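You operate a simulated robot arm through the tools that you are given. There is no shell and no other tool. Be economical: measure what you need, move in short steps, check, and stop when the job is done.

You are at the controls of a simulated robot arm. One attempt, no reset.

JOB
Shut the head valve, then fit the nozzle the head card names and reopen the valve.
Fine: the grey nozzle goes in the worn tray; push the new one home in its seat. Where these are worked on the way, their far stop is far enough and under half their travel is too little: head valve.

Only the result counts: the job must be done as asked and must still hold three seconds after the hand-in. Knocking over, shifting, dropping, spilling or breaking anything else fails it.

ROBOT AND FRAMES
A 6-joint arm with a two-finger parallel gripper, fixed in place. Base frame: the origin is at the foot of the arm, x ahead of it, y to its left, z up; the work surface is at about z = 865. Lengths are in mm, angles in rad, forces in N, time in s.
With the tool pointing down near the work surface it reaches from about 240 to 640 mm from the base axis. Its first joint turns from -1.152 to 1.152 rad. Payload 2.7 kg.
The tool frame sits at the grasp point between the pads (the TCP): z along the fingers, y along the line on which they close. The tips reach 23 mm beyond it. Largest opening 94 mm; finger width 38, thickness 10; the body of the gripper, 54 by 96 mm, starts 39 mm behind the TCP.
Orientation is that of the tool frame in the base frame, as a unit quaternion [x, y, z, w]. With the fingers straight down and closing along the base's y, the tool's x points along the base's -x, its y along +y and its z along -z.

CONTROLS
- The arm moves only by the tool apply_moves. Its arguments are lists of equal length, an entry for each row: "offset": the shift along the tool's x, y, z in mm, a list of three; "angular": the turn, a rotation vector about the tool's x, y, z in rad, a list of three; "grip": the closure in counts, from 0 (fully open) to 255 (shut). In form: {"offset": [[tx, ty, tz], ...], "angular": [[rx, ry, rz], ...], "grip": [grip, ...]}. A call has 1 to 20 rows; each row shifts and turns the commanded pose from where the row before left it, along the tool's axes as they then stand. Each row takes 0.2 s and may step no farther than 50 mm and 0.15 rad from the row before; otherwise, or with a gripper value out of range, the whole call is refused. Where a pose cannot be reached the arm comes as near as it can. A force on the tool above 40 N (or 10 N above the force at the start of the call, whichever is more), or a blocked arm, ends the call early, and 0.2 s more pass. Each finger travels about 45 mm/s and halts on what it meets, pressing with about 25 N; the grip force reading is that of the motor and also rises with nothing between the fingers. The clock runs only during rows and for 0.2 s after the last one: add rows that do not move to give the fingers time. The reply holds the time, the measured pose of the TCP, the force on the tool along the base axes, the opening and the grip force, in the units named above and with some noise, with the torque about the TCP (base axes, N m) and any sound that the robot's microphone picked up, and new pictures: "pictures" is both (left out), scene, wrist or none.
- Cameras (640 x 400 px; columns grow to the right, rows downward): "scene" is fixed at [61.6, -416.2, 1421.7]; the picture's right is [0.90, -0.45, 0.00], its down [-0.17, -0.35, -0.92] and it looks along [0.41, 0.82, -0.39] (base axes); focal length 291 px, centre (320, 200). "wrist" rides on the gripper at [86, 16, -75] in the tool frame; the picture's right is [-0.18, 0.98, 0.00], its down [-0.58, -0.11, -0.81] and it looks along [-0.79, -0.15, 0.59] (tool axes); focal length 243 px, centre (320, 200). There is no depth. A picture from a camera that has moved, and an enlarged one, comes with that camera's place and axes in the base frame and with its lens.
- zoom(camera, box): a new picture of the part [left, top, right, bottom] of that camera's present view, enlarged. The clock stands still meanwhile.
- finish_job(): hands the job in; it is judged then, once.

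Work in short steps. Places have to be worked out from the pictures, the camera data and where the tool is seen: move nearer, look again, correct. Check each grasp and each placing, and mend what went wrong. You have 120 turns and 200 pictures in all, those below and enlarged ones among them. Open the gripper and draw the arm clear of the work before you hand the job in, unless the task says otherwise; then end with one line.

The tools are called after "Call:" as name(argument=value, ...) on one line, values as JSON. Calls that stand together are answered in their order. apply_moves: Moves the arm, as the interface text tells. Its arguments: {"type":"object","properties":{"offset":{"type":"array","items":{"type":"array","items":{"type":"number"}}},"angular":{"type":"array","items":{"type":"array","items":{"type":"number"}}},"grip":{"type":"array","items":{"type":"number"}},"pictures":{"type":"string","enum":["both","scene","wrist","none"]}},"required":["offset","angular","grip"]} The other tools are called the same way: zoom (camera, box) takes an enlarged picture of a part of a camera's view; finish_job () hands the job in.

At the start:

```text
clock: 0.0
eef_pos: [380.0, 15.7, 1253.9]
ee_rot: [0.0, 1.0, -0.001, 0.0]
ft_force: [0.6, -0.3, 0.1]
torque: [-0.01, -0.02, 0.03]
opening: 94.0
grip_force: 0.0
```

scene: 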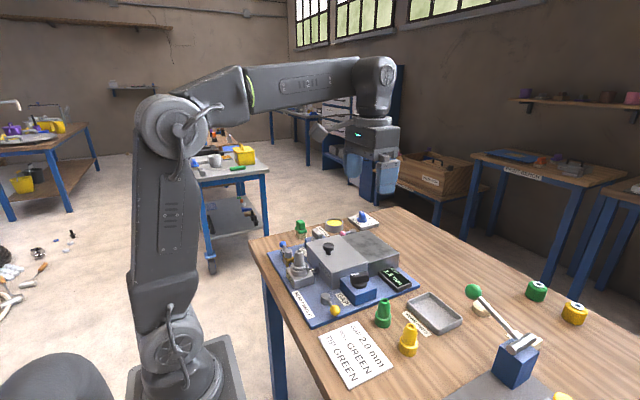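
wrist: 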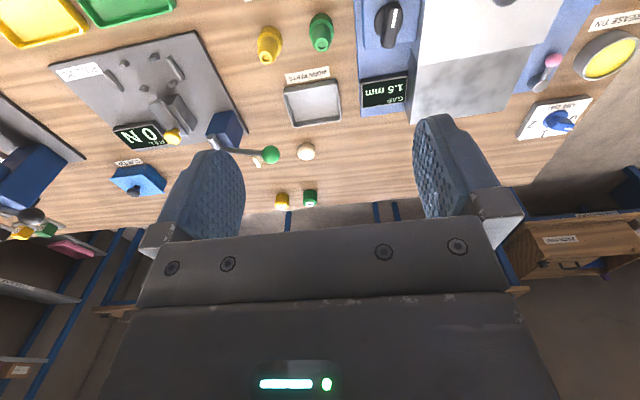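

I start by enlarging the work area to read the cards and identify the parts.

Call:
zoom(camera="scene", box=[240, 200, 440, 325])

Call:
zoom(camera="scene", box=[300, 270, 500, 395])

Call:
zoom(camera="wrist", box=[240, 0, 640, 220])

Call:
zoom(camera="scene", box=[440, 270, 640, 395])

```text
3.20 times, centred on (340, 262) of scene
camera zoom: at [61.6, -416.2, 1421.7], right [0.9, -0.45, 0.0], down [-0.17, -0.35, -0.92], along [0.41, 0.82, -0.39], focal length 930 px, centre (256, 0)
```

zoom: 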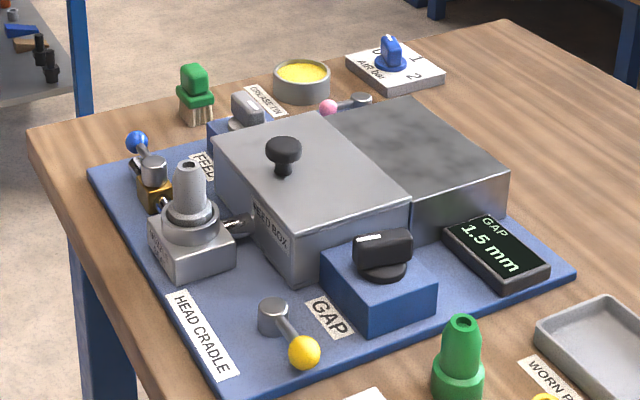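

```text
3.20 times, centred on (400, 332) of scene
camera zoom: at [61.6, -416.2, 1421.7], right [0.9, -0.45, 0.0], down [-0.17, -0.35, -0.92], along [0.41, 0.82, -0.39], focal length 930 px, centre (64, -224)
```

zoom: 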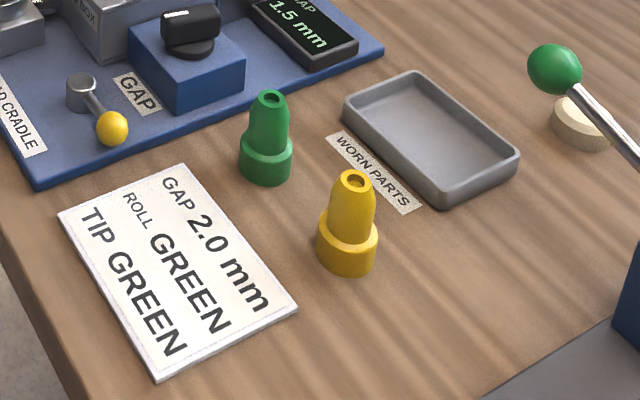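

```text
1.60 times, centred on (440, 110) of wrist
camera zoom: at [295.3, 31.6, 1328.7], right [0.18, 0.98, 0.0], down [0.58, -0.11, 0.81], along [0.79, -0.15, -0.59], focal length 388 px, centre (128, 344)
```

zoom: 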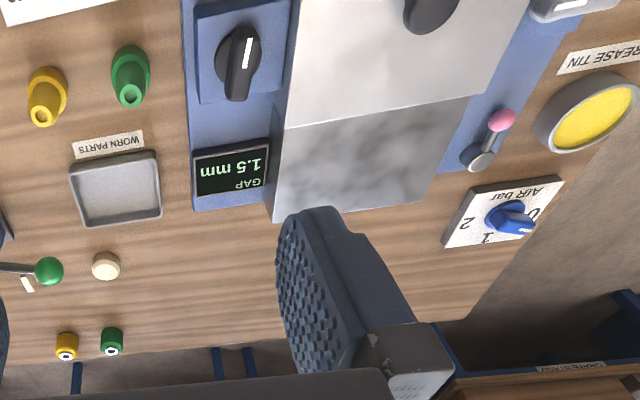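

```text
3.20 times, centred on (540, 332) of scene
camera zoom: at [61.6, -416.2, 1421.7], right [0.9, -0.45, 0.0], down [-0.17, -0.35, -0.92], along [0.41, 0.82, -0.39], focal length 930 px, centre (-384, -224)
```

zoom: 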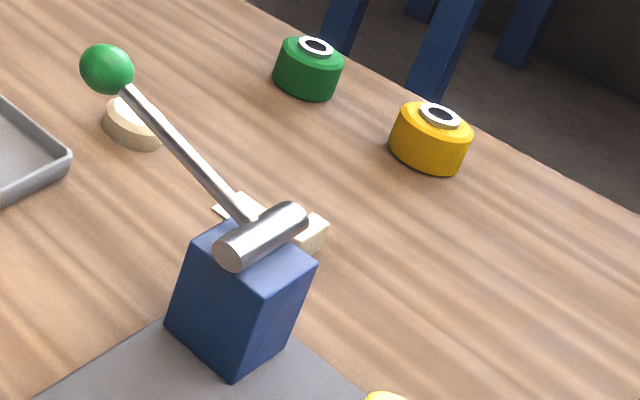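

The card says TIP GREEN. I move toward the head with the camera turned to look along +y, to see the head and its valve up close.

Call:
apply_moves(offset=[[12, 9, 40], [12, 9, 40], [12, 9, 40], [12, 9, 40], [12, 9, 40], [0, 0, 0], [0, 0, 0], [0, 0, 0], [0, 0, 0], [0, 0, 0], [0, 0, 0], [0, 0, 0], [0, 0, 0], [0, 0, 0], [0, 0, 0], [0, 0, 0]], angular=[[0, 0, 0], [0, 0, 0], [0, 0, 0], [0, 0, 0], [0, 0, 0], [0, 0, -0.1428], [0, 0, -0.1428], [0, 0, -0.1428], [0, 0, -0.1428], [0, 0, -0.1428], [0, 0, -0.1428], [0, 0, -0.1428], [0, 0, -0.1428], [0, 0, -0.1428], [0, 0, -0.1428], [0, 0, -0.1428]], grip=[0, 0, 0, 0, 0, 0, 0, 0, 0, 0, 0, 0, 0, 0, 0, 0])

```text
clock: 3.4
eef_pos: [319.7, 59.5, 1054.5]
ee_rot: [0.709, -0.706, 0.0, 0.0]
ft_force: [-0.1, 0.6, 0.5]
torque: [-0.03, 0.0, -0.01]
opening: 94.0
grip_force: 0.0
camera wrist: at [306.0, -26.1, 1128.7], right [-0.98, 0.18, 0.0], down [0.11, 0.58, 0.81], along [0.15, 0.79, -0.59], focal length 243 px, centre (320, 200)
```

scene: 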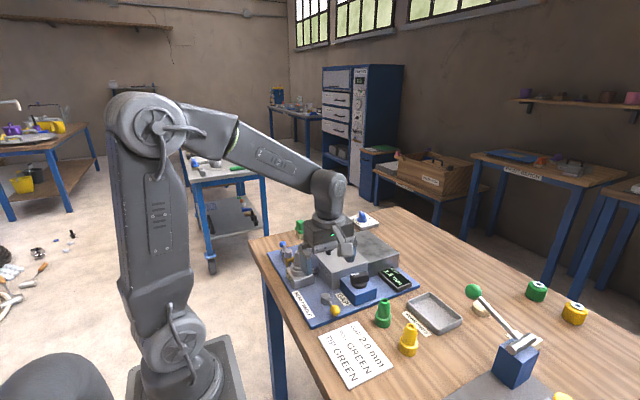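
wrist: 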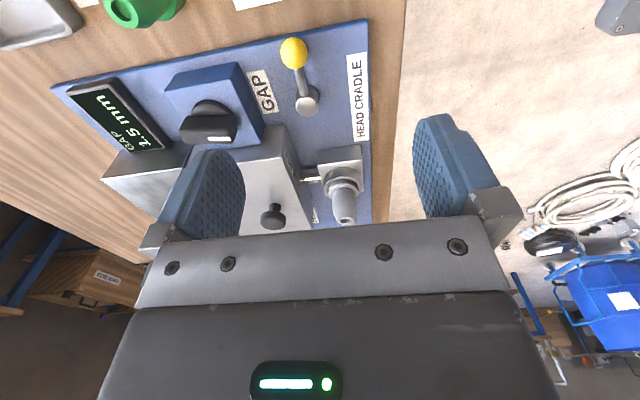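

The valve area is hidden behind the gripper; I move forward and up to see it from more directly above.

Call:
apply_moves(offset=[[-30, 0, -5], [-30, 0, -5], [-30, 0, -5], [-20, 0, -5]], angular=[[0, 0, 0], [0, 0, 0], [0, 0, 0], [0, 0, 0]], grip=[0, 0, 0, 0], pictures="none")

Call:
zoom(camera="wrist", box=[220, 0, 480, 220])

```text
clock: 4.4
eef_pos: [319.5, 170.5, 1073.5]
ee_rot: [-0.707, 0.707, 0.0, 0.0]
ft_force: [0.1, 0.3, 0.1]
torque: [0.01, -0.01, -0.02]
opening: 94.4
grip_force: 0.0
```

```text
1.82 times, centred on (350, 110) of wrist
camera zoom: at [305.2, 83.9, 1148.8], right [-0.98, 0.18, 0.0], down [0.11, 0.58, 0.81], along [0.15, 0.79, -0.59], focal length 441 px, centre (266, 364)
```

zoom: 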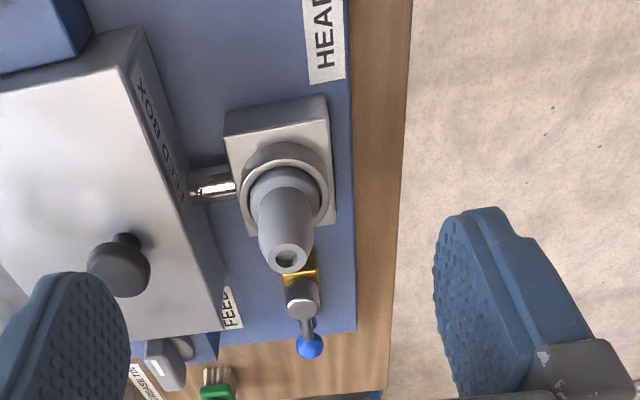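

Let me read the small labels on the head and around the levers.

Call:
zoom(camera="scene", box=[270, 230, 330, 290])

Call:
zoom(camera="wrist", box=[310, 100, 380, 210])

```text
6.67 times, centred on (300, 260) of scene
camera zoom: at [61.6, -416.2, 1421.7], right [0.9, -0.45, 0.0], down [-0.17, -0.35, -0.92], along [0.41, 0.82, -0.39], focal length 1938 px, centre (453, -200)
```

zoom: 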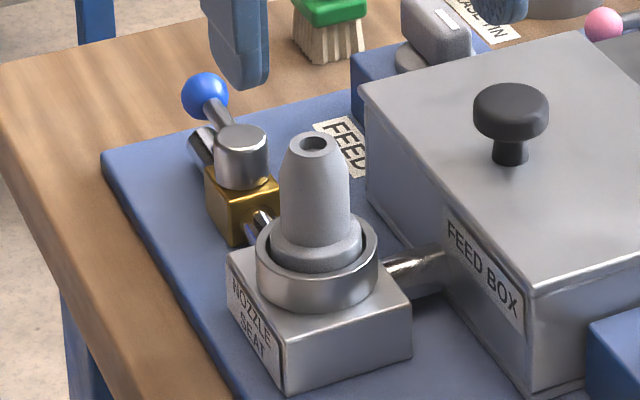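

```text
3.64 times, centred on (345, 155) of wrist
camera zoom: at [305.2, 83.9, 1148.8], right [-0.98, 0.18, 0.0], down [0.11, 0.58, 0.81], along [0.15, 0.79, -0.59], focal length 882 px, centre (229, 364)
```

zoom: 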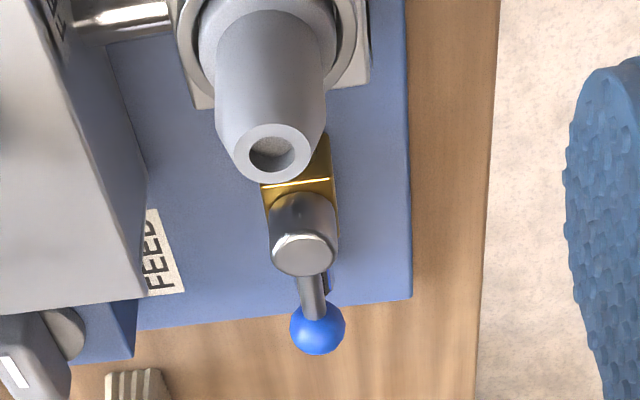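

The handle stands in line with the pipe (open), ball near (323, 389, 905), pivot near (326, 349). I look at it from the -x side to see labels and the stop.

Call:
apply_moves(offset=[[-40, 5, 0], [-40, 5, 0], [-40, 5, 0], [-40, 5, 0], [0, 0, 0], [0, 0, 0], [0, 0, 0], [0, 0, 0], [0, 0, 0], [0, 0, 0], [0, 0, 0], [0, 0, 0], [0, 0, 0], [0, 0, 0], [0, 0, 0], [0, 0, 30], [0, 0, 30]], angular=[[0, 0, 0], [0, 0, 0], [0, 0, 0], [0, 0, 0], [0, 0, 0.1428], [0, 0, 0.1428], [0, 0, 0.1428], [0, 0, 0.1428], [0, 0, 0.1428], [0, 0, 0.1428], [0, 0, 0.1428], [0, 0, 0.1428], [0, 0, 0.1428], [0, 0, 0.1428], [0, 0, 0.1428], [0, 0, 0], [0, 0, 0]], grip=[0, 0, 0, 0, 0, 0, 0, 0, 0, 0, 0, 0, 0, 0, 0, 0, 0], pictures="both")

```text
clock: 8.0
eef_pos: [299.9, 329.8, 1012.4]
ee_rot: [0.0, 1.0, 0.0, 0.001]
ft_force: [0.3, -0.2, 0.0]
torque: [-0.01, 0.03, 0.0]
opening: 93.9
grip_force: 0.0
camera wrist: at [215.1, 346.7, 1088.1], right [0.18, 0.98, 0.0], down [0.58, -0.11, 0.81], along [0.79, -0.15, -0.59], focal length 243 px, centre (320, 200)
```

scene: 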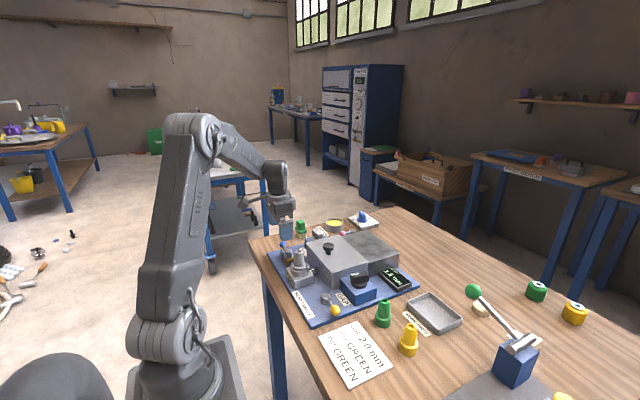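
wrist: 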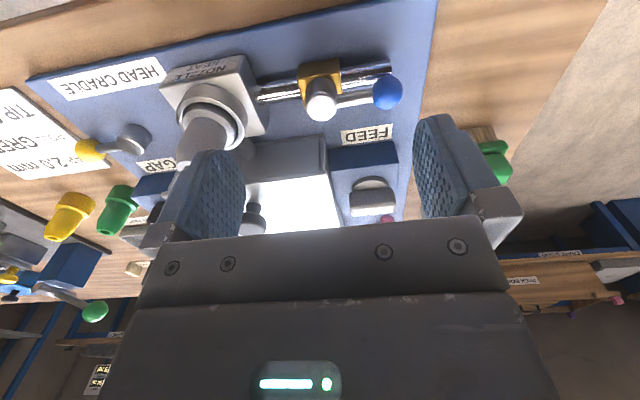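

Call:
zoom(camera="wrist", box=[230, 30, 440, 160])

Call:
zoom(camera="wrist", box=[50, 50, 260, 180])

```text
3.05 times, centred on (335, 95) of wrist
camera zoom: at [215.1, 346.7, 1088.1], right [0.18, 0.98, 0.0], down [0.58, -0.11, 0.81], along [0.79, -0.15, -0.59], focal length 739 px, centre (274, 520)
```

zoom: 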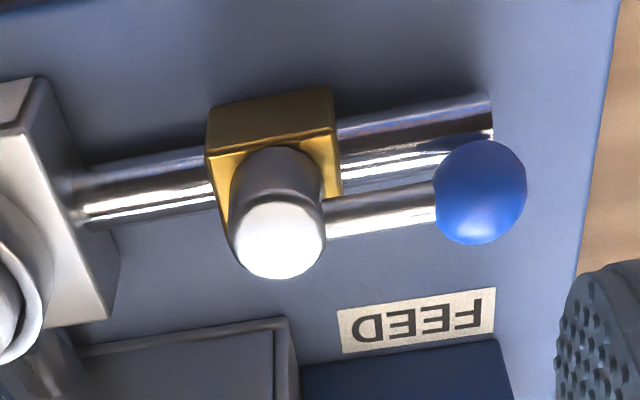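

```text
3.05 times, centred on (155, 115) of wrist
camera zoom: at [215.1, 346.7, 1088.1], right [0.18, 0.98, 0.0], down [0.58, -0.11, 0.81], along [0.79, -0.15, -0.59], focal length 739 px, centre (823, 459)
```

zoom: 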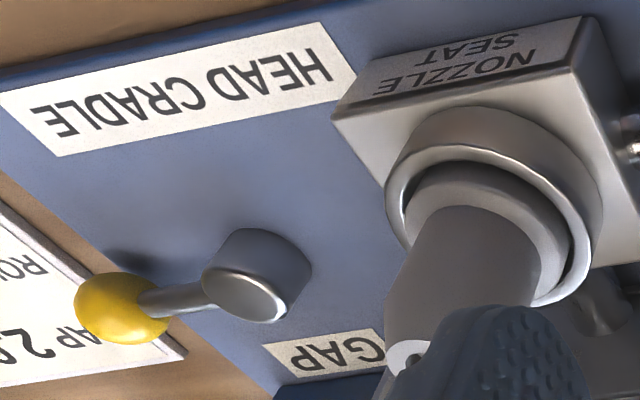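

This brass valve feeds the nozzle seat, so it is the head valve. The +x side is blocked by the feed box, so I expect it to shut by swinging to -x. I position above the ball with the jaws closing along x, then take a picture.

Call:
apply_moves(offset=[[-23, 24, 0], [0, 24, 0], [0, 0, 0], [0, 0, 0], [0, 0, 0], [0, 0, 0], [0, 0, 0], [0, 0, 0], [0, 0, 0], [0, 0, 0], [0, 0, 0], [0, 0, 0], [0, 0, 0], [0, 0, 20]], angular=[[0, 0, 0], [0, 0, 0], [0, 0, 0.1428], [0, 0, 0.1428], [0, 0, 0.1428], [0, 0, 0.1428], [0, 0, 0.1428], [0, 0, 0.1428], [0, 0, 0.1428], [0, 0, 0.1428], [0, 0, 0.1428], [0, 0, 0.1428], [0, 0, 0.1428], [0, 0, 0]], grip=[0, 0, 0, 0, 0, 0, 0, 0, 0, 0, 0, 0, 0, 0], pictures="wrist")

Call:
zoom(camera="scene", box=[250, 200, 350, 300])

```text
clock: 11.0
eef_pos: [322.9, 377.3, 993.3]
ee_rot: [0.707, 0.707, -0.001, 0.0]
ft_force: [0.4, -0.3, 0.9]
torque: [0.02, -0.02, 0.01]
opening: 94.1
grip_force: 0.1
camera wrist: at [340.8, 464.7, 1068.4], right [0.98, -0.18, 0.0], down [-0.11, -0.58, 0.81], along [-0.15, -0.79, -0.59], focal length 243 px, centre (320, 200)
```

wrist: 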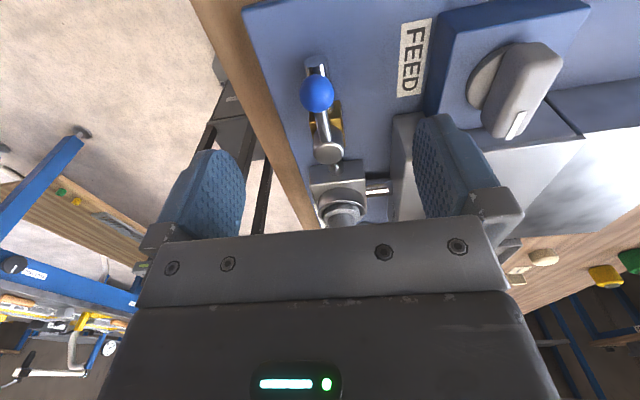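

```text
4.00 times, centred on (300, 250) of scene
camera zoom: at [61.6, -416.2, 1421.7], right [0.9, -0.45, 0.0], down [-0.17, -0.35, -0.92], along [0.41, 0.82, -0.39], focal length 1162 px, centre (400, 0)
```

zoom: 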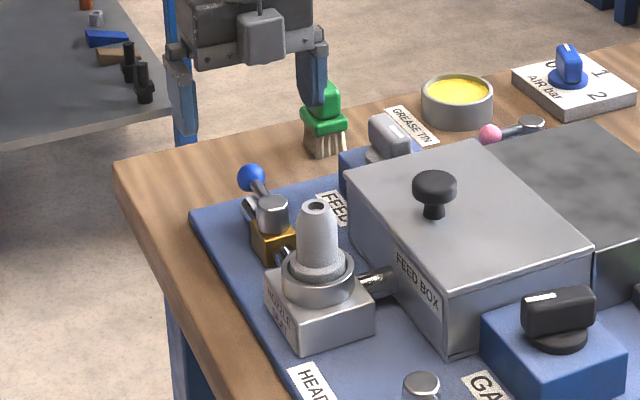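

Ball confirmed at about (321.5, 376.5, 913). I half-close the jaws and lower around it to z ≈ 919.

Call:
apply_moves(offset=[[0, 0, 0], [0, 0, 0], [0, 0, 0], [-0.5, -1, 30], [0, 0, 24], [0, 0, 20]], angular=[[0, 0, 0], [0, 0, 0], [0, 0, 0], [0, 0, 0], [0, 0, 0], [0, 0, 0]], grip=[115, 115, 115, 115, 115, 115], pictures="wrist")

Call:
zoom(camera="scene", box=[250, 200, 350, 300])

```text
clock: 12.4
eef_pos: [321.8, 378.1, 918.5]
ee_rot: [0.707, 0.707, 0.001, 0.0]
ft_force: [0.0, 0.4, 0.7]
torque: [-0.01, 0.0, -0.02]
opening: 51.2
grip_force: 0.1
camera wrist: at [339.8, 464.5, 994.4], right [0.98, -0.18, 0.0], down [-0.11, -0.58, 0.81], along [-0.15, -0.79, -0.59], focal length 243 px, centre (320, 200)
```

wrist: 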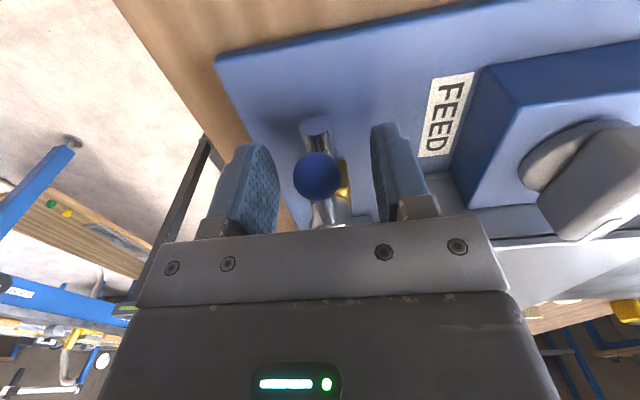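

```text
4.00 times, centred on (300, 250) of scene
camera zoom: at [61.6, -416.2, 1421.7], right [0.9, -0.45, 0.0], down [-0.17, -0.35, -0.92], along [0.41, 0.82, -0.39], focal length 1162 px, centre (400, 0)
```

zoom: 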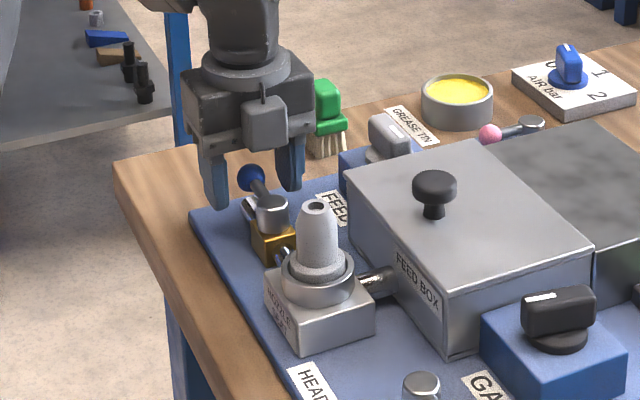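

The ball is caged between the fingers. I close loosely to ~28 mm and try swinging the handle about its pivot toward -x, 0.6 rad first.

Call:
apply_moves(offset=[[0, 0, 0], [0, 0, 0], [0, 0, 0], [-0.25, -4.9, 0], [-0.25, -4.9, 0], [-0.25, -4.9, 0], [-0.25, -4.9, 0], [-0.25, -4.9, 0], [-0.25, -4.9, 0]], angular=[[0, 0, 0], [0, 0, 0], [0, 0, 0], [0, 0, -0.1], [0, 0, -0.1], [0, 0, -0.1], [0, 0, -0.1], [0, 0, -0.1], [0, 0, -0.1]], grip=[176, 176, 176, 176, 176, 176, 176, 176, 176], pictures="wrist")

Call:
zoom(camera="scene", box=[250, 200, 350, 300])

```text
clock: 14.4
eef_pos: [293.3, 369.9, 920.2]
ee_rot: [0.465, 0.885, 0.0, 0.0]
ft_force: [0.9, -0.6, -1.0]
torque: [-0.02, -0.04, 0.04]
opening: 29.5
grip_force: 0.5
camera wrist: at [259.8, 450.5, 994.8], right [0.91, 0.41, 0.0], down [0.24, -0.54, 0.81], along [0.33, -0.74, -0.59], focal length 243 px, centre (320, 200)
```

wrist: 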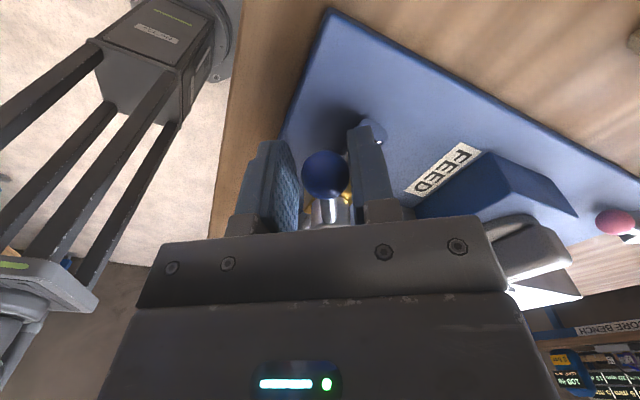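

```text
4.00 times, centred on (300, 250) of scene
camera zoom: at [61.6, -416.2, 1421.7], right [0.9, -0.45, 0.0], down [-0.17, -0.35, -0.92], along [0.41, 0.82, -0.39], focal length 1162 px, centre (400, 0)
```

zoom: 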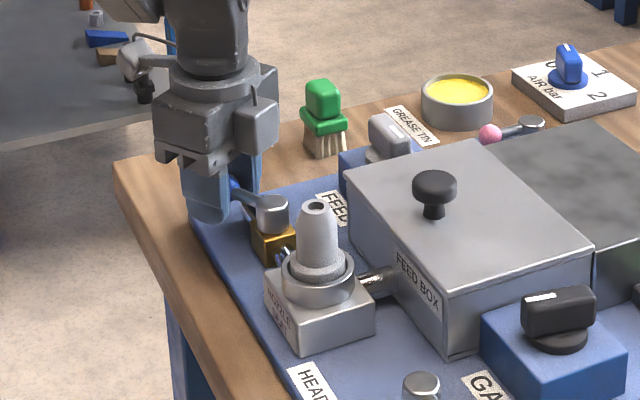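

The handle follows easily. I continue toward the far stop.

Call:
apply_moves(offset=[[-0.25, -4.9, 0], [-0.25, -4.9, 0], [-0.25, -4.9, 0], [-0.25, -4.9, 0], [-0.25, -4.9, 0], [-0.25, -4.9, 0], [-0.25, -4.9, 0], [-0.25, -4.9, 0], [-0.25, -4.9, 0], [-0.12, -2.5, 0]], angular=[[0, 0, -0.1], [0, 0, -0.1], [0, 0, -0.1], [0, 0, -0.1], [0, 0, -0.1], [0, 0, -0.1], [0, 0, -0.1], [0, 0, -0.1], [0, 0, -0.1], [0, 0, -0.05]], grip=[176, 176, 176, 176, 176, 176, 176, 176, 176, 176], pictures="wrist")

Call:
zoom(camera="scene", box=[250, 200, 350, 300])

```text
clock: 16.6
eef_pos: [272.4, 331.6, 920.6]
ee_rot: [0.008, 1.0, 0.002, 0.001]
ft_force: [2.1, 9.7, -2.3]
torque: [0.03, -0.09, -0.06]
opening: 33.5
grip_force: 5.4
camera wrist: at [188.5, 348.8, 994.9], right [0.2, 0.98, 0.0], down [0.58, -0.12, 0.81], along [0.79, -0.16, -0.59], focal length 243 px, centre (320, 200)
```

wrist: 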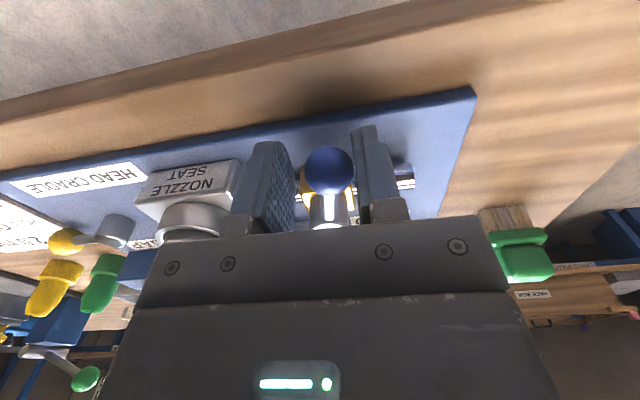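

```text
4.00 times, centred on (300, 250) of scene
camera zoom: at [61.7, -415.9, 1421.8], right [0.9, -0.45, 0.0], down [-0.17, -0.35, -0.92], along [0.41, 0.82, -0.39], focal length 1162 px, centre (400, 0)
```

zoom: 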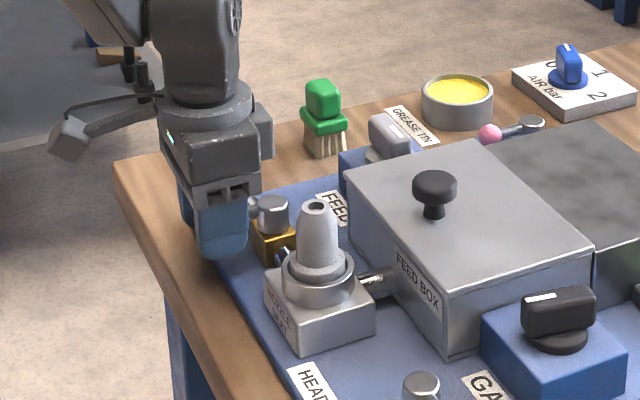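

Contact force of about 10 N at about 90°: the handle is at its stop, across the pipe (shut). I back off, open, rise, and go look at the grey nozzle from above.

Call:
apply_moves(offset=[[0, 2, 0], [0, 0, 0], [0, 0, 0], [0, 0, -40], [0, 0, -50], [-14, -45, -40], [-14, -45, 0]], angular=[[0, 0, 0], [0, 0, 0], [0, 0, 0], [0, 0, 0], [0, 0, 0], [0, 0, 0], [0, 0, 0]], grip=[150, 115, 115, 115, 60, 0, 0], pictures="wrist")

Call:
zoom(camera="wrist", box=[240, 50, 420, 210])

Call:
zoom(camera="scene", box=[260, 220, 340, 300])

```text
refused: row 6 steps farther than a row can; nothing moved
```

```text
2.50 times, centred on (330, 130) of wrist
camera zoom: at [188.5, 348.8, 994.9], right [0.2, 0.98, 0.0], down [0.58, -0.12, 0.81], along [0.79, -0.16, -0.59], focal length 606 px, centre (295, 375)
```

zoom: 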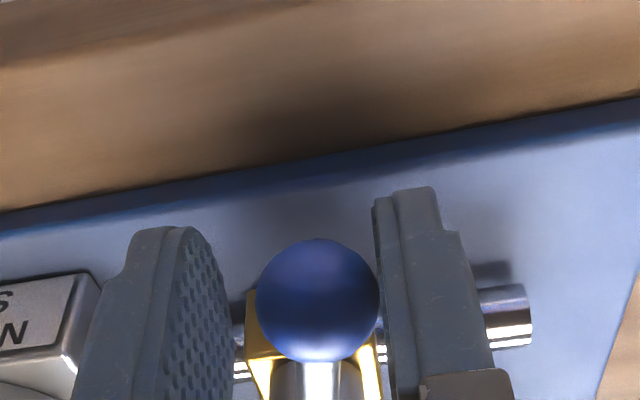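

```text
5.00 times, centred on (300, 260) of scene
camera zoom: at [61.7, -415.9, 1421.8], right [0.9, -0.45, 0.0], down [-0.17, -0.35, -0.92], along [0.41, 0.82, -0.39], focal length 1453 px, centre (420, -100)
```

zoom: 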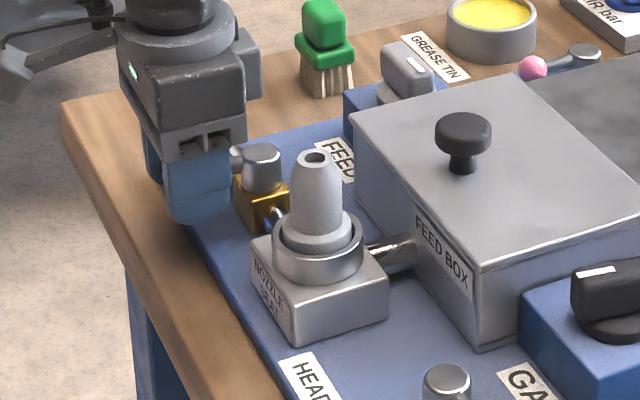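

Row too long; I split the move and repeat it.

Call:
apply_moves(offset=[[0, 2, 0], [0, 0, 0], [0, 0, 0], [0, 0, -40], [0, 0, -45], [0, 0, -35], [-14, -45, 0], [-14, -45, 0]], angular=[[0, 0, 0], [0, 0, 0], [0, 0, 0], [0, 0, 0], [0, 0, 0], [0, 0, 0], [0, 0, 0], [0, 0, 0]], grip=[150, 115, 115, 115, 60, 0, 0, 0], pictures="none")

Call:
zoom(camera="wrist", box=[220, 30, 440, 210])

Call:
zoom(camera="scene", box=[260, 220, 340, 300])

```text
clock: 18.4
eef_pos: [297.0, 242.4, 1039.4]
ee_rot: [0.01, 1.0, 0.0, -0.001]
ft_force: [0.5, -0.3, -0.4]
torque: [0.0, -0.01, 0.01]
opening: 93.9
grip_force: 0.0
```

```text
2.22 times, centred on (330, 120) of wrist
camera zoom: at [213.4, 259.9, 1114.0], right [0.2, 0.98, 0.0], down [0.58, -0.12, 0.81], along [0.79, -0.16, -0.59], focal length 539 px, centre (298, 378)
```

zoom: 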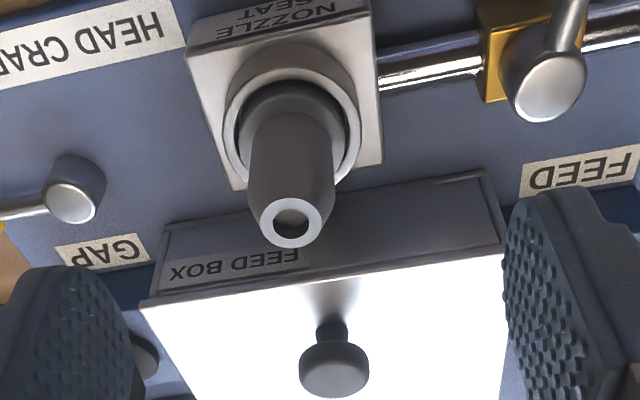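

```text
5.00 times, centred on (300, 260) of scene
camera zoom: at [61.6, -416.1, 1421.7], right [0.9, -0.45, 0.0], down [-0.17, -0.35, -0.92], along [0.41, 0.82, -0.39], focal length 1453 px, centre (420, -100)
```

zoom: 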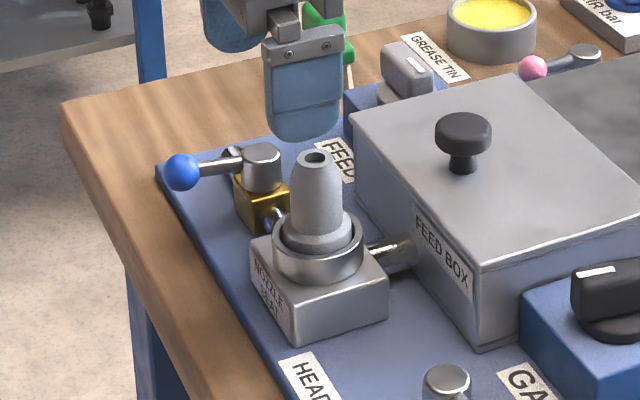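

The valve handle is visibly across the pipe. Nozzle top triangulates to about (322.5, 234.5, 968), barrel ~28 mm. I align above it with tips just above the top and check.

Call:
apply_moves(offset=[[-25.5, -8, 0], [0, 0, 25], [0, 0, 0]], angular=[[0, 0, -0.02], [0, 0, 0], [0, 0, 0]], grip=[70, 100, 100], pictures="wrist")

Call:
zoom(camera="scene", box=[260, 200, 340, 280])

```text
clock: 19.2
eef_pos: [322.7, 233.7, 1014.7]
ee_rot: [-0.001, 1.0, 0.0, 0.0]
ft_force: [0.4, 0.2, 0.5]
torque: [0.03, -0.02, 0.01]
opening: 57.2
grip_force: 0.1
camera wrist: at [239.0, 249.4, 1088.7], right [0.18, 0.98, 0.0], down [0.58, -0.11, 0.81], along [0.79, -0.15, -0.59], focal length 243 px, centre (320, 200)
```

wrist: 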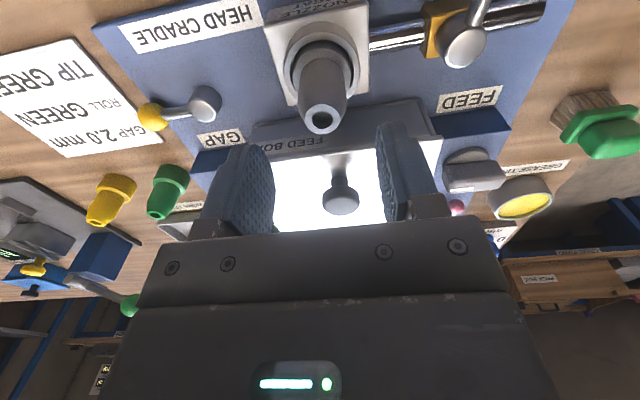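

```text
5.00 times, centred on (300, 240) of scene
camera zoom: at [61.6, -416.2, 1421.7], right [0.9, -0.45, 0.0], down [-0.17, -0.35, -0.92], along [0.41, 0.82, -0.39], focal length 1453 px, centre (420, 0)
```

zoom: 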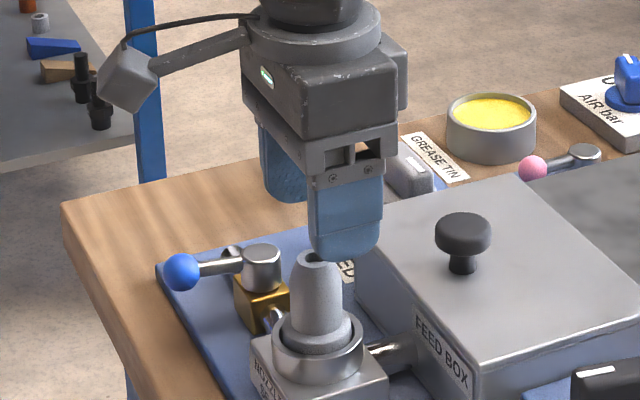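

The re-measurement agrees (322.2, 234.2). I descend to z ≈ 950 and look before closing.

Call:
apply_moves(offset=[[0, 0, 32], [0, 0.5, 32], [0, 0, 0]], angular=[[0, 0, 0], [0, 0, 0], [0, 0, 0]], grip=[100, 100, 100], pictures="wrist")

Call:
zoom(camera="scene", box=[260, 220, 340, 300])

```text
clock: 20.0
eef_pos: [323.2, 233.5, 948.5]
ee_rot: [0.001, 1.0, 0.0, -0.001]
ft_force: [0.4, -0.4, -0.4]
torque: [-0.03, -0.04, -0.02]
opening: 57.2
grip_force: 0.1
camera wrist: at [239.0, 249.7, 1025.1], right [0.18, 0.98, 0.0], down [0.58, -0.11, 0.81], along [0.79, -0.15, -0.59], focal length 243 px, centre (320, 200)
```

wrist: 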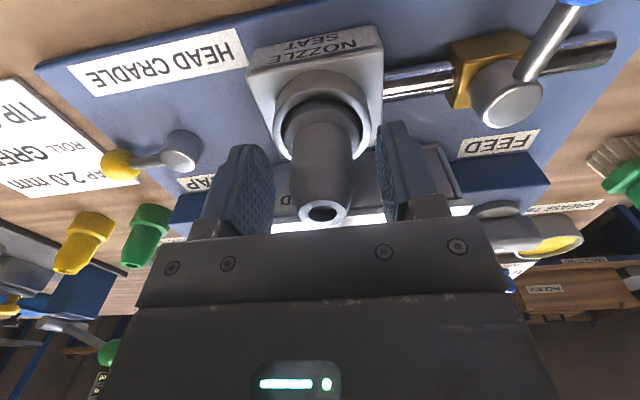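

```text
5.00 times, centred on (300, 260) of scene
camera zoom: at [61.6, -416.2, 1421.7], right [0.9, -0.45, 0.0], down [-0.17, -0.35, -0.92], along [0.41, 0.82, -0.39], focal length 1453 px, centre (420, -100)
```

zoom: 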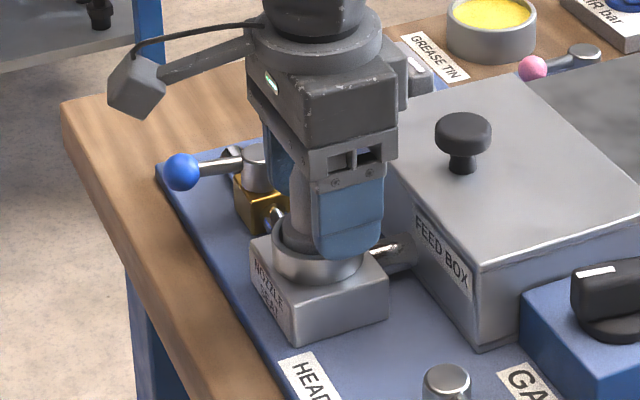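

The jaws straddle the barrel; I close on it and check the opening.

Call:
apply_moves(offset=[[0, 0, 0], [0, 0, 0], [0, 0, 0], [0, 0, 0], [0, 0, 0]], angular=[[0, 0, 0], [0, 0, 0], [0, 0, 0], [0, 0, 0], [0, 0, 0]], grip=[255, 255, 255, 255, 255], pictures="wrist")

```text
clock: 21.2
eef_pos: [322.8, 233.2, 949.0]
ee_rot: [0.001, 1.0, 0.001, 0.001]
ft_force: [-0.2, -0.1, -0.1]
torque: [0.01, 0.0, -0.02]
opening: 28.9
grip_force: 24.9
camera wrist: at [239.0, 249.7, 1025.5], right [0.18, 0.98, 0.0], down [0.58, -0.11, 0.81], along [0.79, -0.15, -0.59], focal length 243 px, centre (320, 200)
```

wrist: 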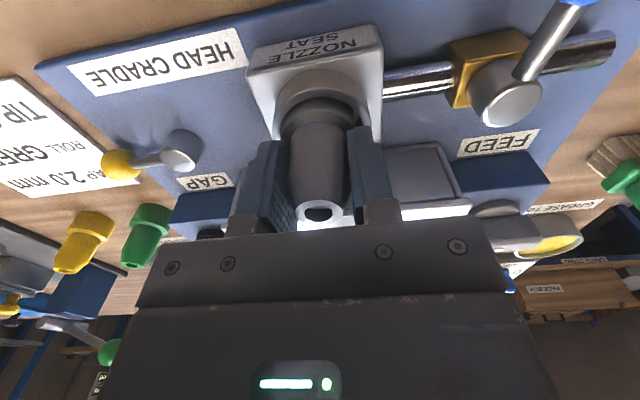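

Held at 28.9 mm with no sideways force. I lift gently straight up.

Call:
apply_moves(offset=[[0, 0, -5], [0, 0, -5], [0, 0, -10], [0, 0, -15], [0, 0, -20], [0, 0, 0]], angular=[[0, 0, 0], [0, 0, 0], [0, 0, 0], [0, 0, 0], [0, 0, 0], [0, 0, 0]], grip=[255, 255, 255, 255, 255, 255], pictures="wrist")

Call:
zoom(camera="scene", box=[240, 180, 360, 300])

```text
clock: 22.6
eef_pos: [324.8, 233.3, 1006.5]
ee_rot: [0.0, 1.0, 0.0, 0.0]
ft_force: [0.1, -0.1, -0.3]
torque: [0.02, 0.0, 0.01]
opening: 28.8
grip_force: 24.8
camera wrist: at [239.7, 249.8, 1080.7], right [0.18, 0.98, 0.0], down [0.58, -0.11, 0.81], along [0.79, -0.15, -0.59], focal length 243 px, centre (320, 200)
```

wrist: 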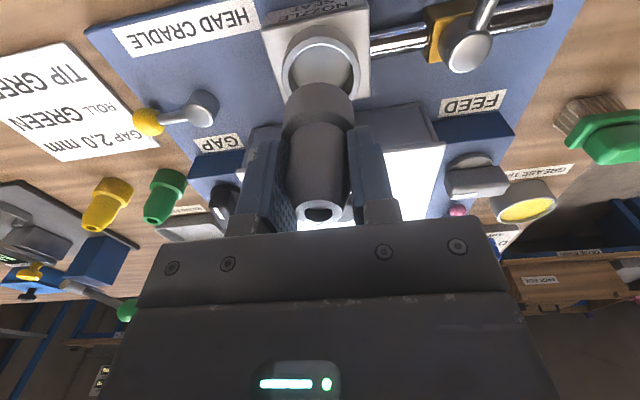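

```text
3.33 times, centred on (300, 240) of scene
camera zoom: at [61.6, -416.2, 1421.7], right [0.9, -0.45, 0.0], down [-0.17, -0.35, -0.92], along [0.41, 0.82, -0.39], focal length 969 px, centre (387, 67)
```

zoom: 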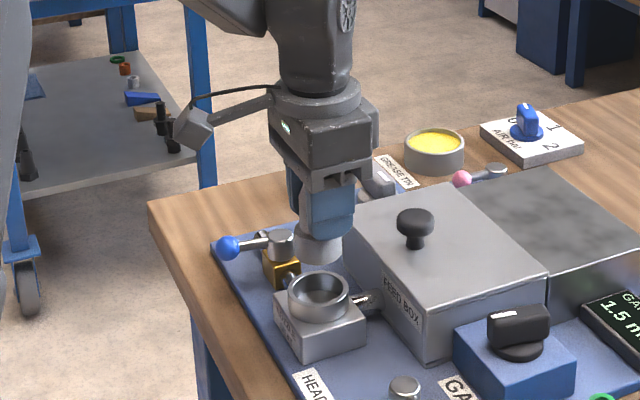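

The grey nozzle is out cleanly. I rise and carry it over to the worn-parts tray near (574, -39).

Call:
apply_moves(offset=[[0, 0, -30], [0, 0, -15], [-25, -27.2, 0], [-25, -27.2, 0], [-25, -27.2, 0], [-25, -27.2, 0], [-25, -27.2, 0], [-25, -27.2, 0], [-25, -27.2, 0], [-25, -27.2, 0], [-20, -27.2, 0], [-10, -27.2, 0], [0, 0, 0]], angular=[[0, 0, 0], [0, 0, 0], [0, 0, 0], [0, 0, 0], [0, 0, 0], [0, 0, 0], [0, 0, 0], [0, 0, 0], [0, 0, 0], [0, 0, 0], [0, 0, 0], [0, 0, 0], [0, 0, 0]], grip=[255, 255, 255, 255, 255, 255, 255, 255, 255, 255, 255, 255, 255], pictures="both")

```text
clock: 25.4
eef_pos: [553.2, -39.6, 1050.6]
ee_rot: [-0.001, 1.0, 0.0, 0.001]
ft_force: [-0.2, -0.3, -0.8]
torque: [0.0, 0.0, 0.02]
opening: 28.7
grip_force: 24.6
camera wrist: at [469.5, -22.8, 1125.1], right [0.18, 0.98, 0.0], down [0.58, -0.11, 0.81], along [0.79, -0.15, -0.59], focal length 243 px, centre (320, 200)
```

scene: 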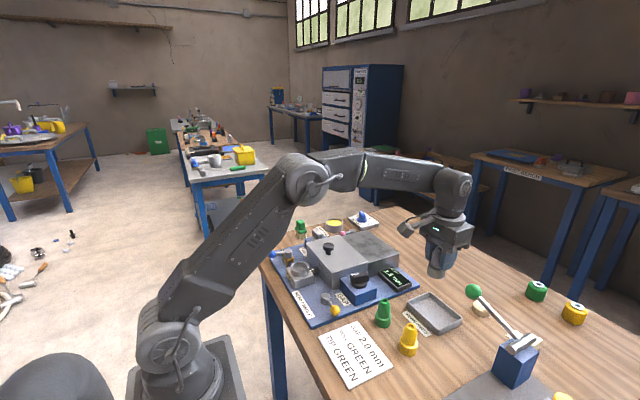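
wrist: 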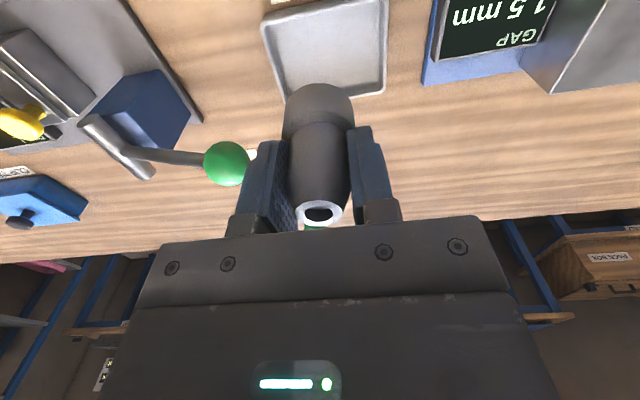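

Tray spans about x 533–612, y -84 to 17; a green ball lever sits at (585, -117, 994), so I'll place at (571, -22) for clearance. I shift and descend to about z 935.

Call:
apply_moves(offset=[[-18, 17, 0], [0, 0, 40], [0, 0, 40], [0, 0, 35], [0, 0, 0]], angular=[[0, 0, 0], [0, 0, 0], [0, 0, 0], [0, 0, 0], [0, 0, 0]], grip=[255, 255, 255, 255, 255], pictures="wrist")

Call:
zoom(camera="scene", box=[380, 210, 540, 350])

```text
clock: 26.6
eef_pos: [572.7, -20.0, 934.7]
ee_rot: [0.0, 1.0, 0.0, 0.0]
ft_force: [0.4, 0.9, -0.5]
torque: [-0.05, 0.01, -0.01]
opening: 29.0
grip_force: 24.7
camera wrist: at [488.7, -4.6, 1010.2], right [0.18, 0.98, 0.0], down [0.58, -0.11, 0.81], along [0.79, -0.15, -0.59], focal length 243 px, centre (320, 200)
```

wrist: 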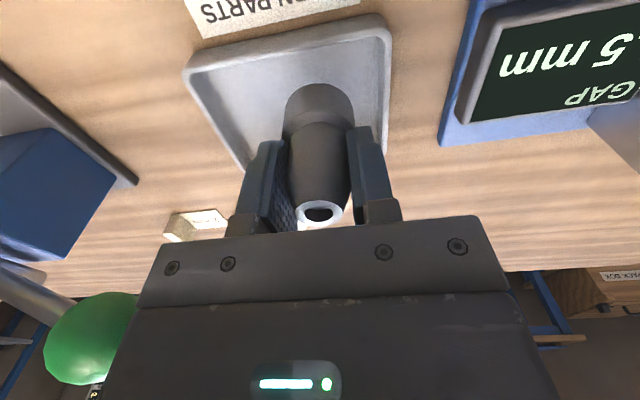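

```text
2.86 times, centred on (460, 280) of scene
camera zoom: at [61.6, -416.2, 1421.7], right [0.9, -0.45, 0.0], down [-0.17, -0.35, -0.92], along [0.41, 0.82, -0.39], focal length 830 px, centre (-80, -29)
```

zoom: 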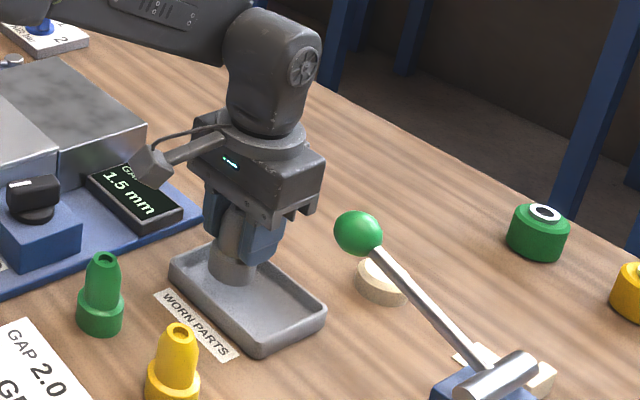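

Nozzle is over the tray a bit to the +y side; I shift 6 mm to -y and lower in small steps until contact.

Call:
apply_moves(offset=[[0, -6, 0], [0, 0, 4], [0, 0, 4], [0, 0, 3], [0, 0, 2], [0, 0, 2], [0, 0, 0]], angular=[[0, 0, 0], [0, 0, 0], [0, 0, 0], [0, 0, 0], [0, 0, 0], [0, 0, 0], [0, 0, 0]], grip=[255, 255, 255, 255, 255, 255, 255], pictures="none")

Call:
zoom(camera="scene", box=[410, 250, 490, 340])

```text
clock: 28.2
eef_pos: [572.3, -26.7, 920.3]
ee_rot: [0.0, 1.0, 0.0, 0.0]
ft_force: [0.5, -0.7, -0.1]
torque: [0.05, 0.01, 0.01]
opening: 29.3
grip_force: 25.0
```

```text
4.44 times, centred on (450, 295) of scene
camera zoom: at [61.6, -416.2, 1421.7], right [0.9, -0.45, 0.0], down [-0.17, -0.35, -0.92], along [0.41, 0.82, -0.39], focal length 1292 px, centre (-258, -222)
```

zoom: 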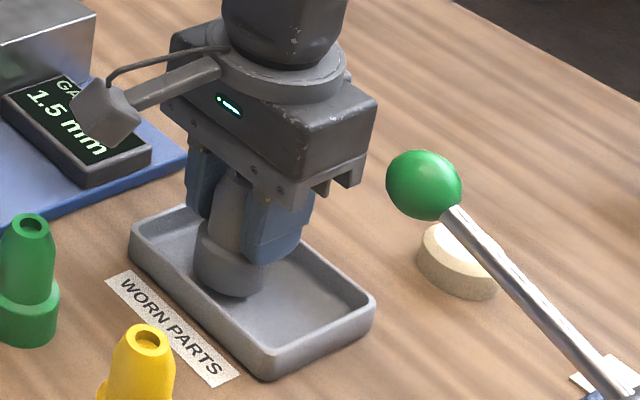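

No contact yet; I keep lowering in 2 mm steps.

Call:
apply_moves(offset=[[0, 0, 2], [0, 0, 2], [0, 0, 2], [0, 0, 0]], angular=[[0, 0, 0], [0, 0, 0], [0, 0, 0], [0, 0, 0]], grip=[255, 255, 255, 255], pictures="none")

Call:
zoom(camera="scene", box=[410, 250, 490, 340])

```text
clock: 29.2
eef_pos: [572.5, -28.0, 914.7]
ee_rot: [0.0, 1.0, 0.0, -0.001]
ft_force: [0.2, 0.6, 0.7]
torque: [0.01, 0.0, 0.01]
opening: 28.7
grip_force: 24.2
```

```text
4.44 times, centred on (450, 295) of scene
camera zoom: at [61.6, -416.2, 1421.7], right [0.9, -0.45, 0.0], down [-0.17, -0.35, -0.92], along [0.41, 0.82, -0.39], focal length 1292 px, centre (-258, -222)
```

zoom: 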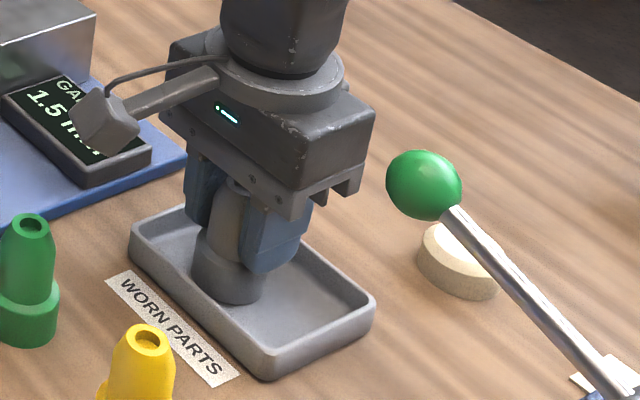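

Call:
apply_moves(offset=[[0, 0, 1.5], [0, 0, 1.5], [0, 0, 1.5], [0, 0, 1.5], [0, 0, 0]], angular=[[0, 0, 0], [0, 0, 0], [0, 0, 0], [0, 0, 0], [0, 0, 0]], grip=[255, 255, 255, 255, 255], pictures="none")

Call:
zoom(camera="scene", box=[410, 250, 490, 340])

```text
clock: 30.4
eef_pos: [572.9, -26.2, 911.9]
ee_rot: [-0.001, 1.0, 0.0, 0.003]
ft_force: [-8.7, 0.6, 33.8]
torque: [0.02, 0.57, 0.01]
opening: 29.0
grip_force: 24.5
```

```text
4.44 times, centred on (450, 295) of scene
camera zoom: at [60.7, -416.1, 1421.8], right [0.9, -0.45, 0.0], down [-0.17, -0.35, -0.92], along [0.41, 0.82, -0.39], focal length 1292 px, centre (-258, -222)
```

zoom: 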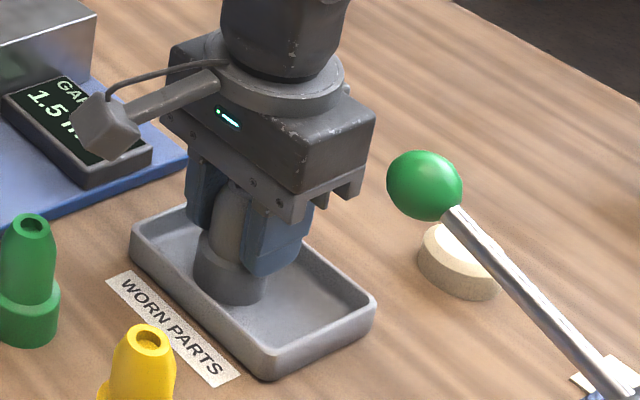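

Seated on the tray floor (34 N). I relieve the press by 2 mm, open partially, and rise.

Call:
apply_moves(offset=[[0, 0, -2], [0, 0, 0], [0, 0, 0], [0, 0, 0], [0, 0, -25], [0, 0, -40], [0, 0, -45], [0, 0, 0]], angular=[[0, 0, 0], [0, 0, 0], [0, 0, 0], [0, 0, 0], [0, 0, 0], [0, 0, 0], [0, 0, 0], [0, 0, 0]], grip=[255, 200, 130, 130, 130, 130, 130, 130], pictures="both")

```text
clock: 32.2
eef_pos: [572.5, -27.1, 1020.2]
ee_rot: [0.0, 1.0, -0.001, 0.0]
ft_force: [0.0, -1.0, -0.3]
torque: [0.0, 0.01, 0.0]
opening: 46.2
grip_force: 0.0
camera wrist: at [487.8, -10.5, 1095.4], right [0.18, 0.98, 0.0], down [0.58, -0.11, 0.81], along [0.79, -0.15, -0.59], focal length 243 px, centre (320, 200)
```

scene: 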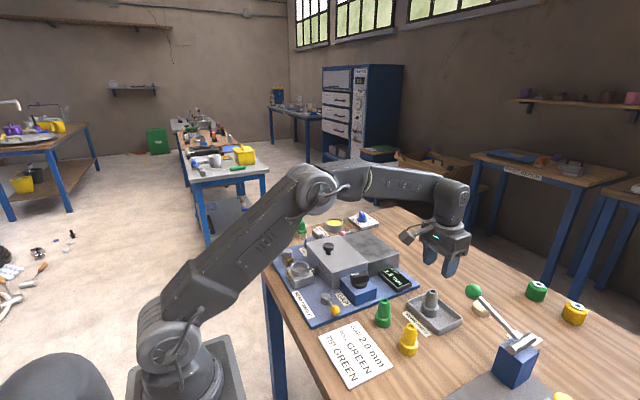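
wrist: 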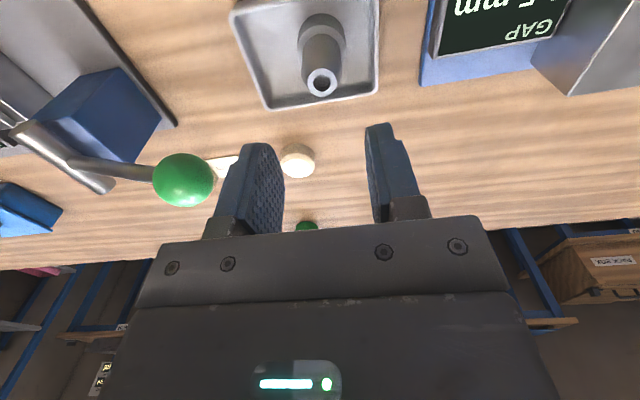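

Grey nozzle stands in the tray. I move over the green nozzle near (444, 1) to measure it.

Call:
apply_moves(offset=[[44, 9, 0], [44, 9, 0], [44, 9, 0], [0, 0, 0]], angular=[[0, 0, 0], [0, 0, 0], [0, 0, 0], [0, 0, 0]], grip=[110, 100, 100, 100], pictures="none")

Call:
zoom(camera="wrist", box=[200, 0, 440, 220])

Call:
zoom(camera="scene", box=[350, 240, 450, 360])

```text
clock: 33.2
eef_pos: [438.8, -0.7, 1019.8]
ee_rot: [0.0, 1.0, 0.0, 0.0]
ft_force: [0.0, 0.1, 0.0]
torque: [-0.02, 0.03, -0.03]
opening: 57.3
grip_force: 0.1
```

```text
1.82 times, centred on (320, 110) of wrist
camera zoom: at [355.5, 16.4, 1095.3], right [0.18, 0.98, 0.0], down [0.58, -0.11, 0.81], along [0.79, -0.15, -0.59], focal length 441 px, centre (320, 364)
```

zoom: 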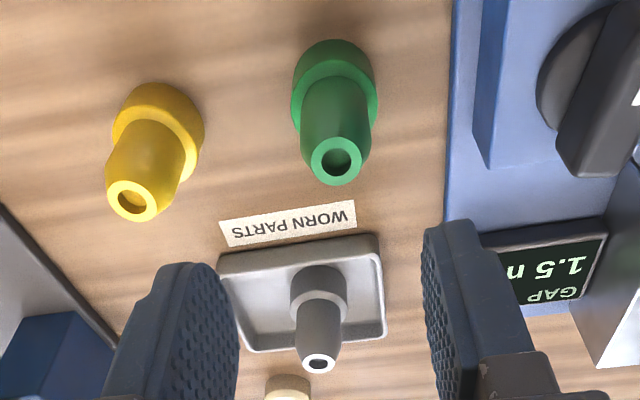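

```text
3.33 times, centred on (400, 300) of scene
camera zoom: at [61.6, -416.2, 1421.7], right [0.9, -0.45, 0.0], down [-0.17, -0.35, -0.92], along [0.41, 0.82, -0.39], focal length 969 px, centre (53, -133)
```

zoom: 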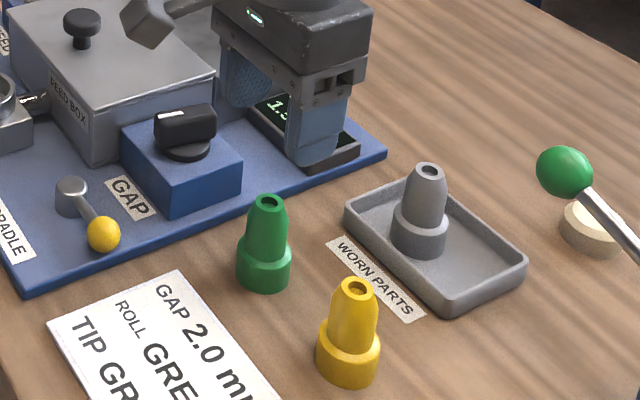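

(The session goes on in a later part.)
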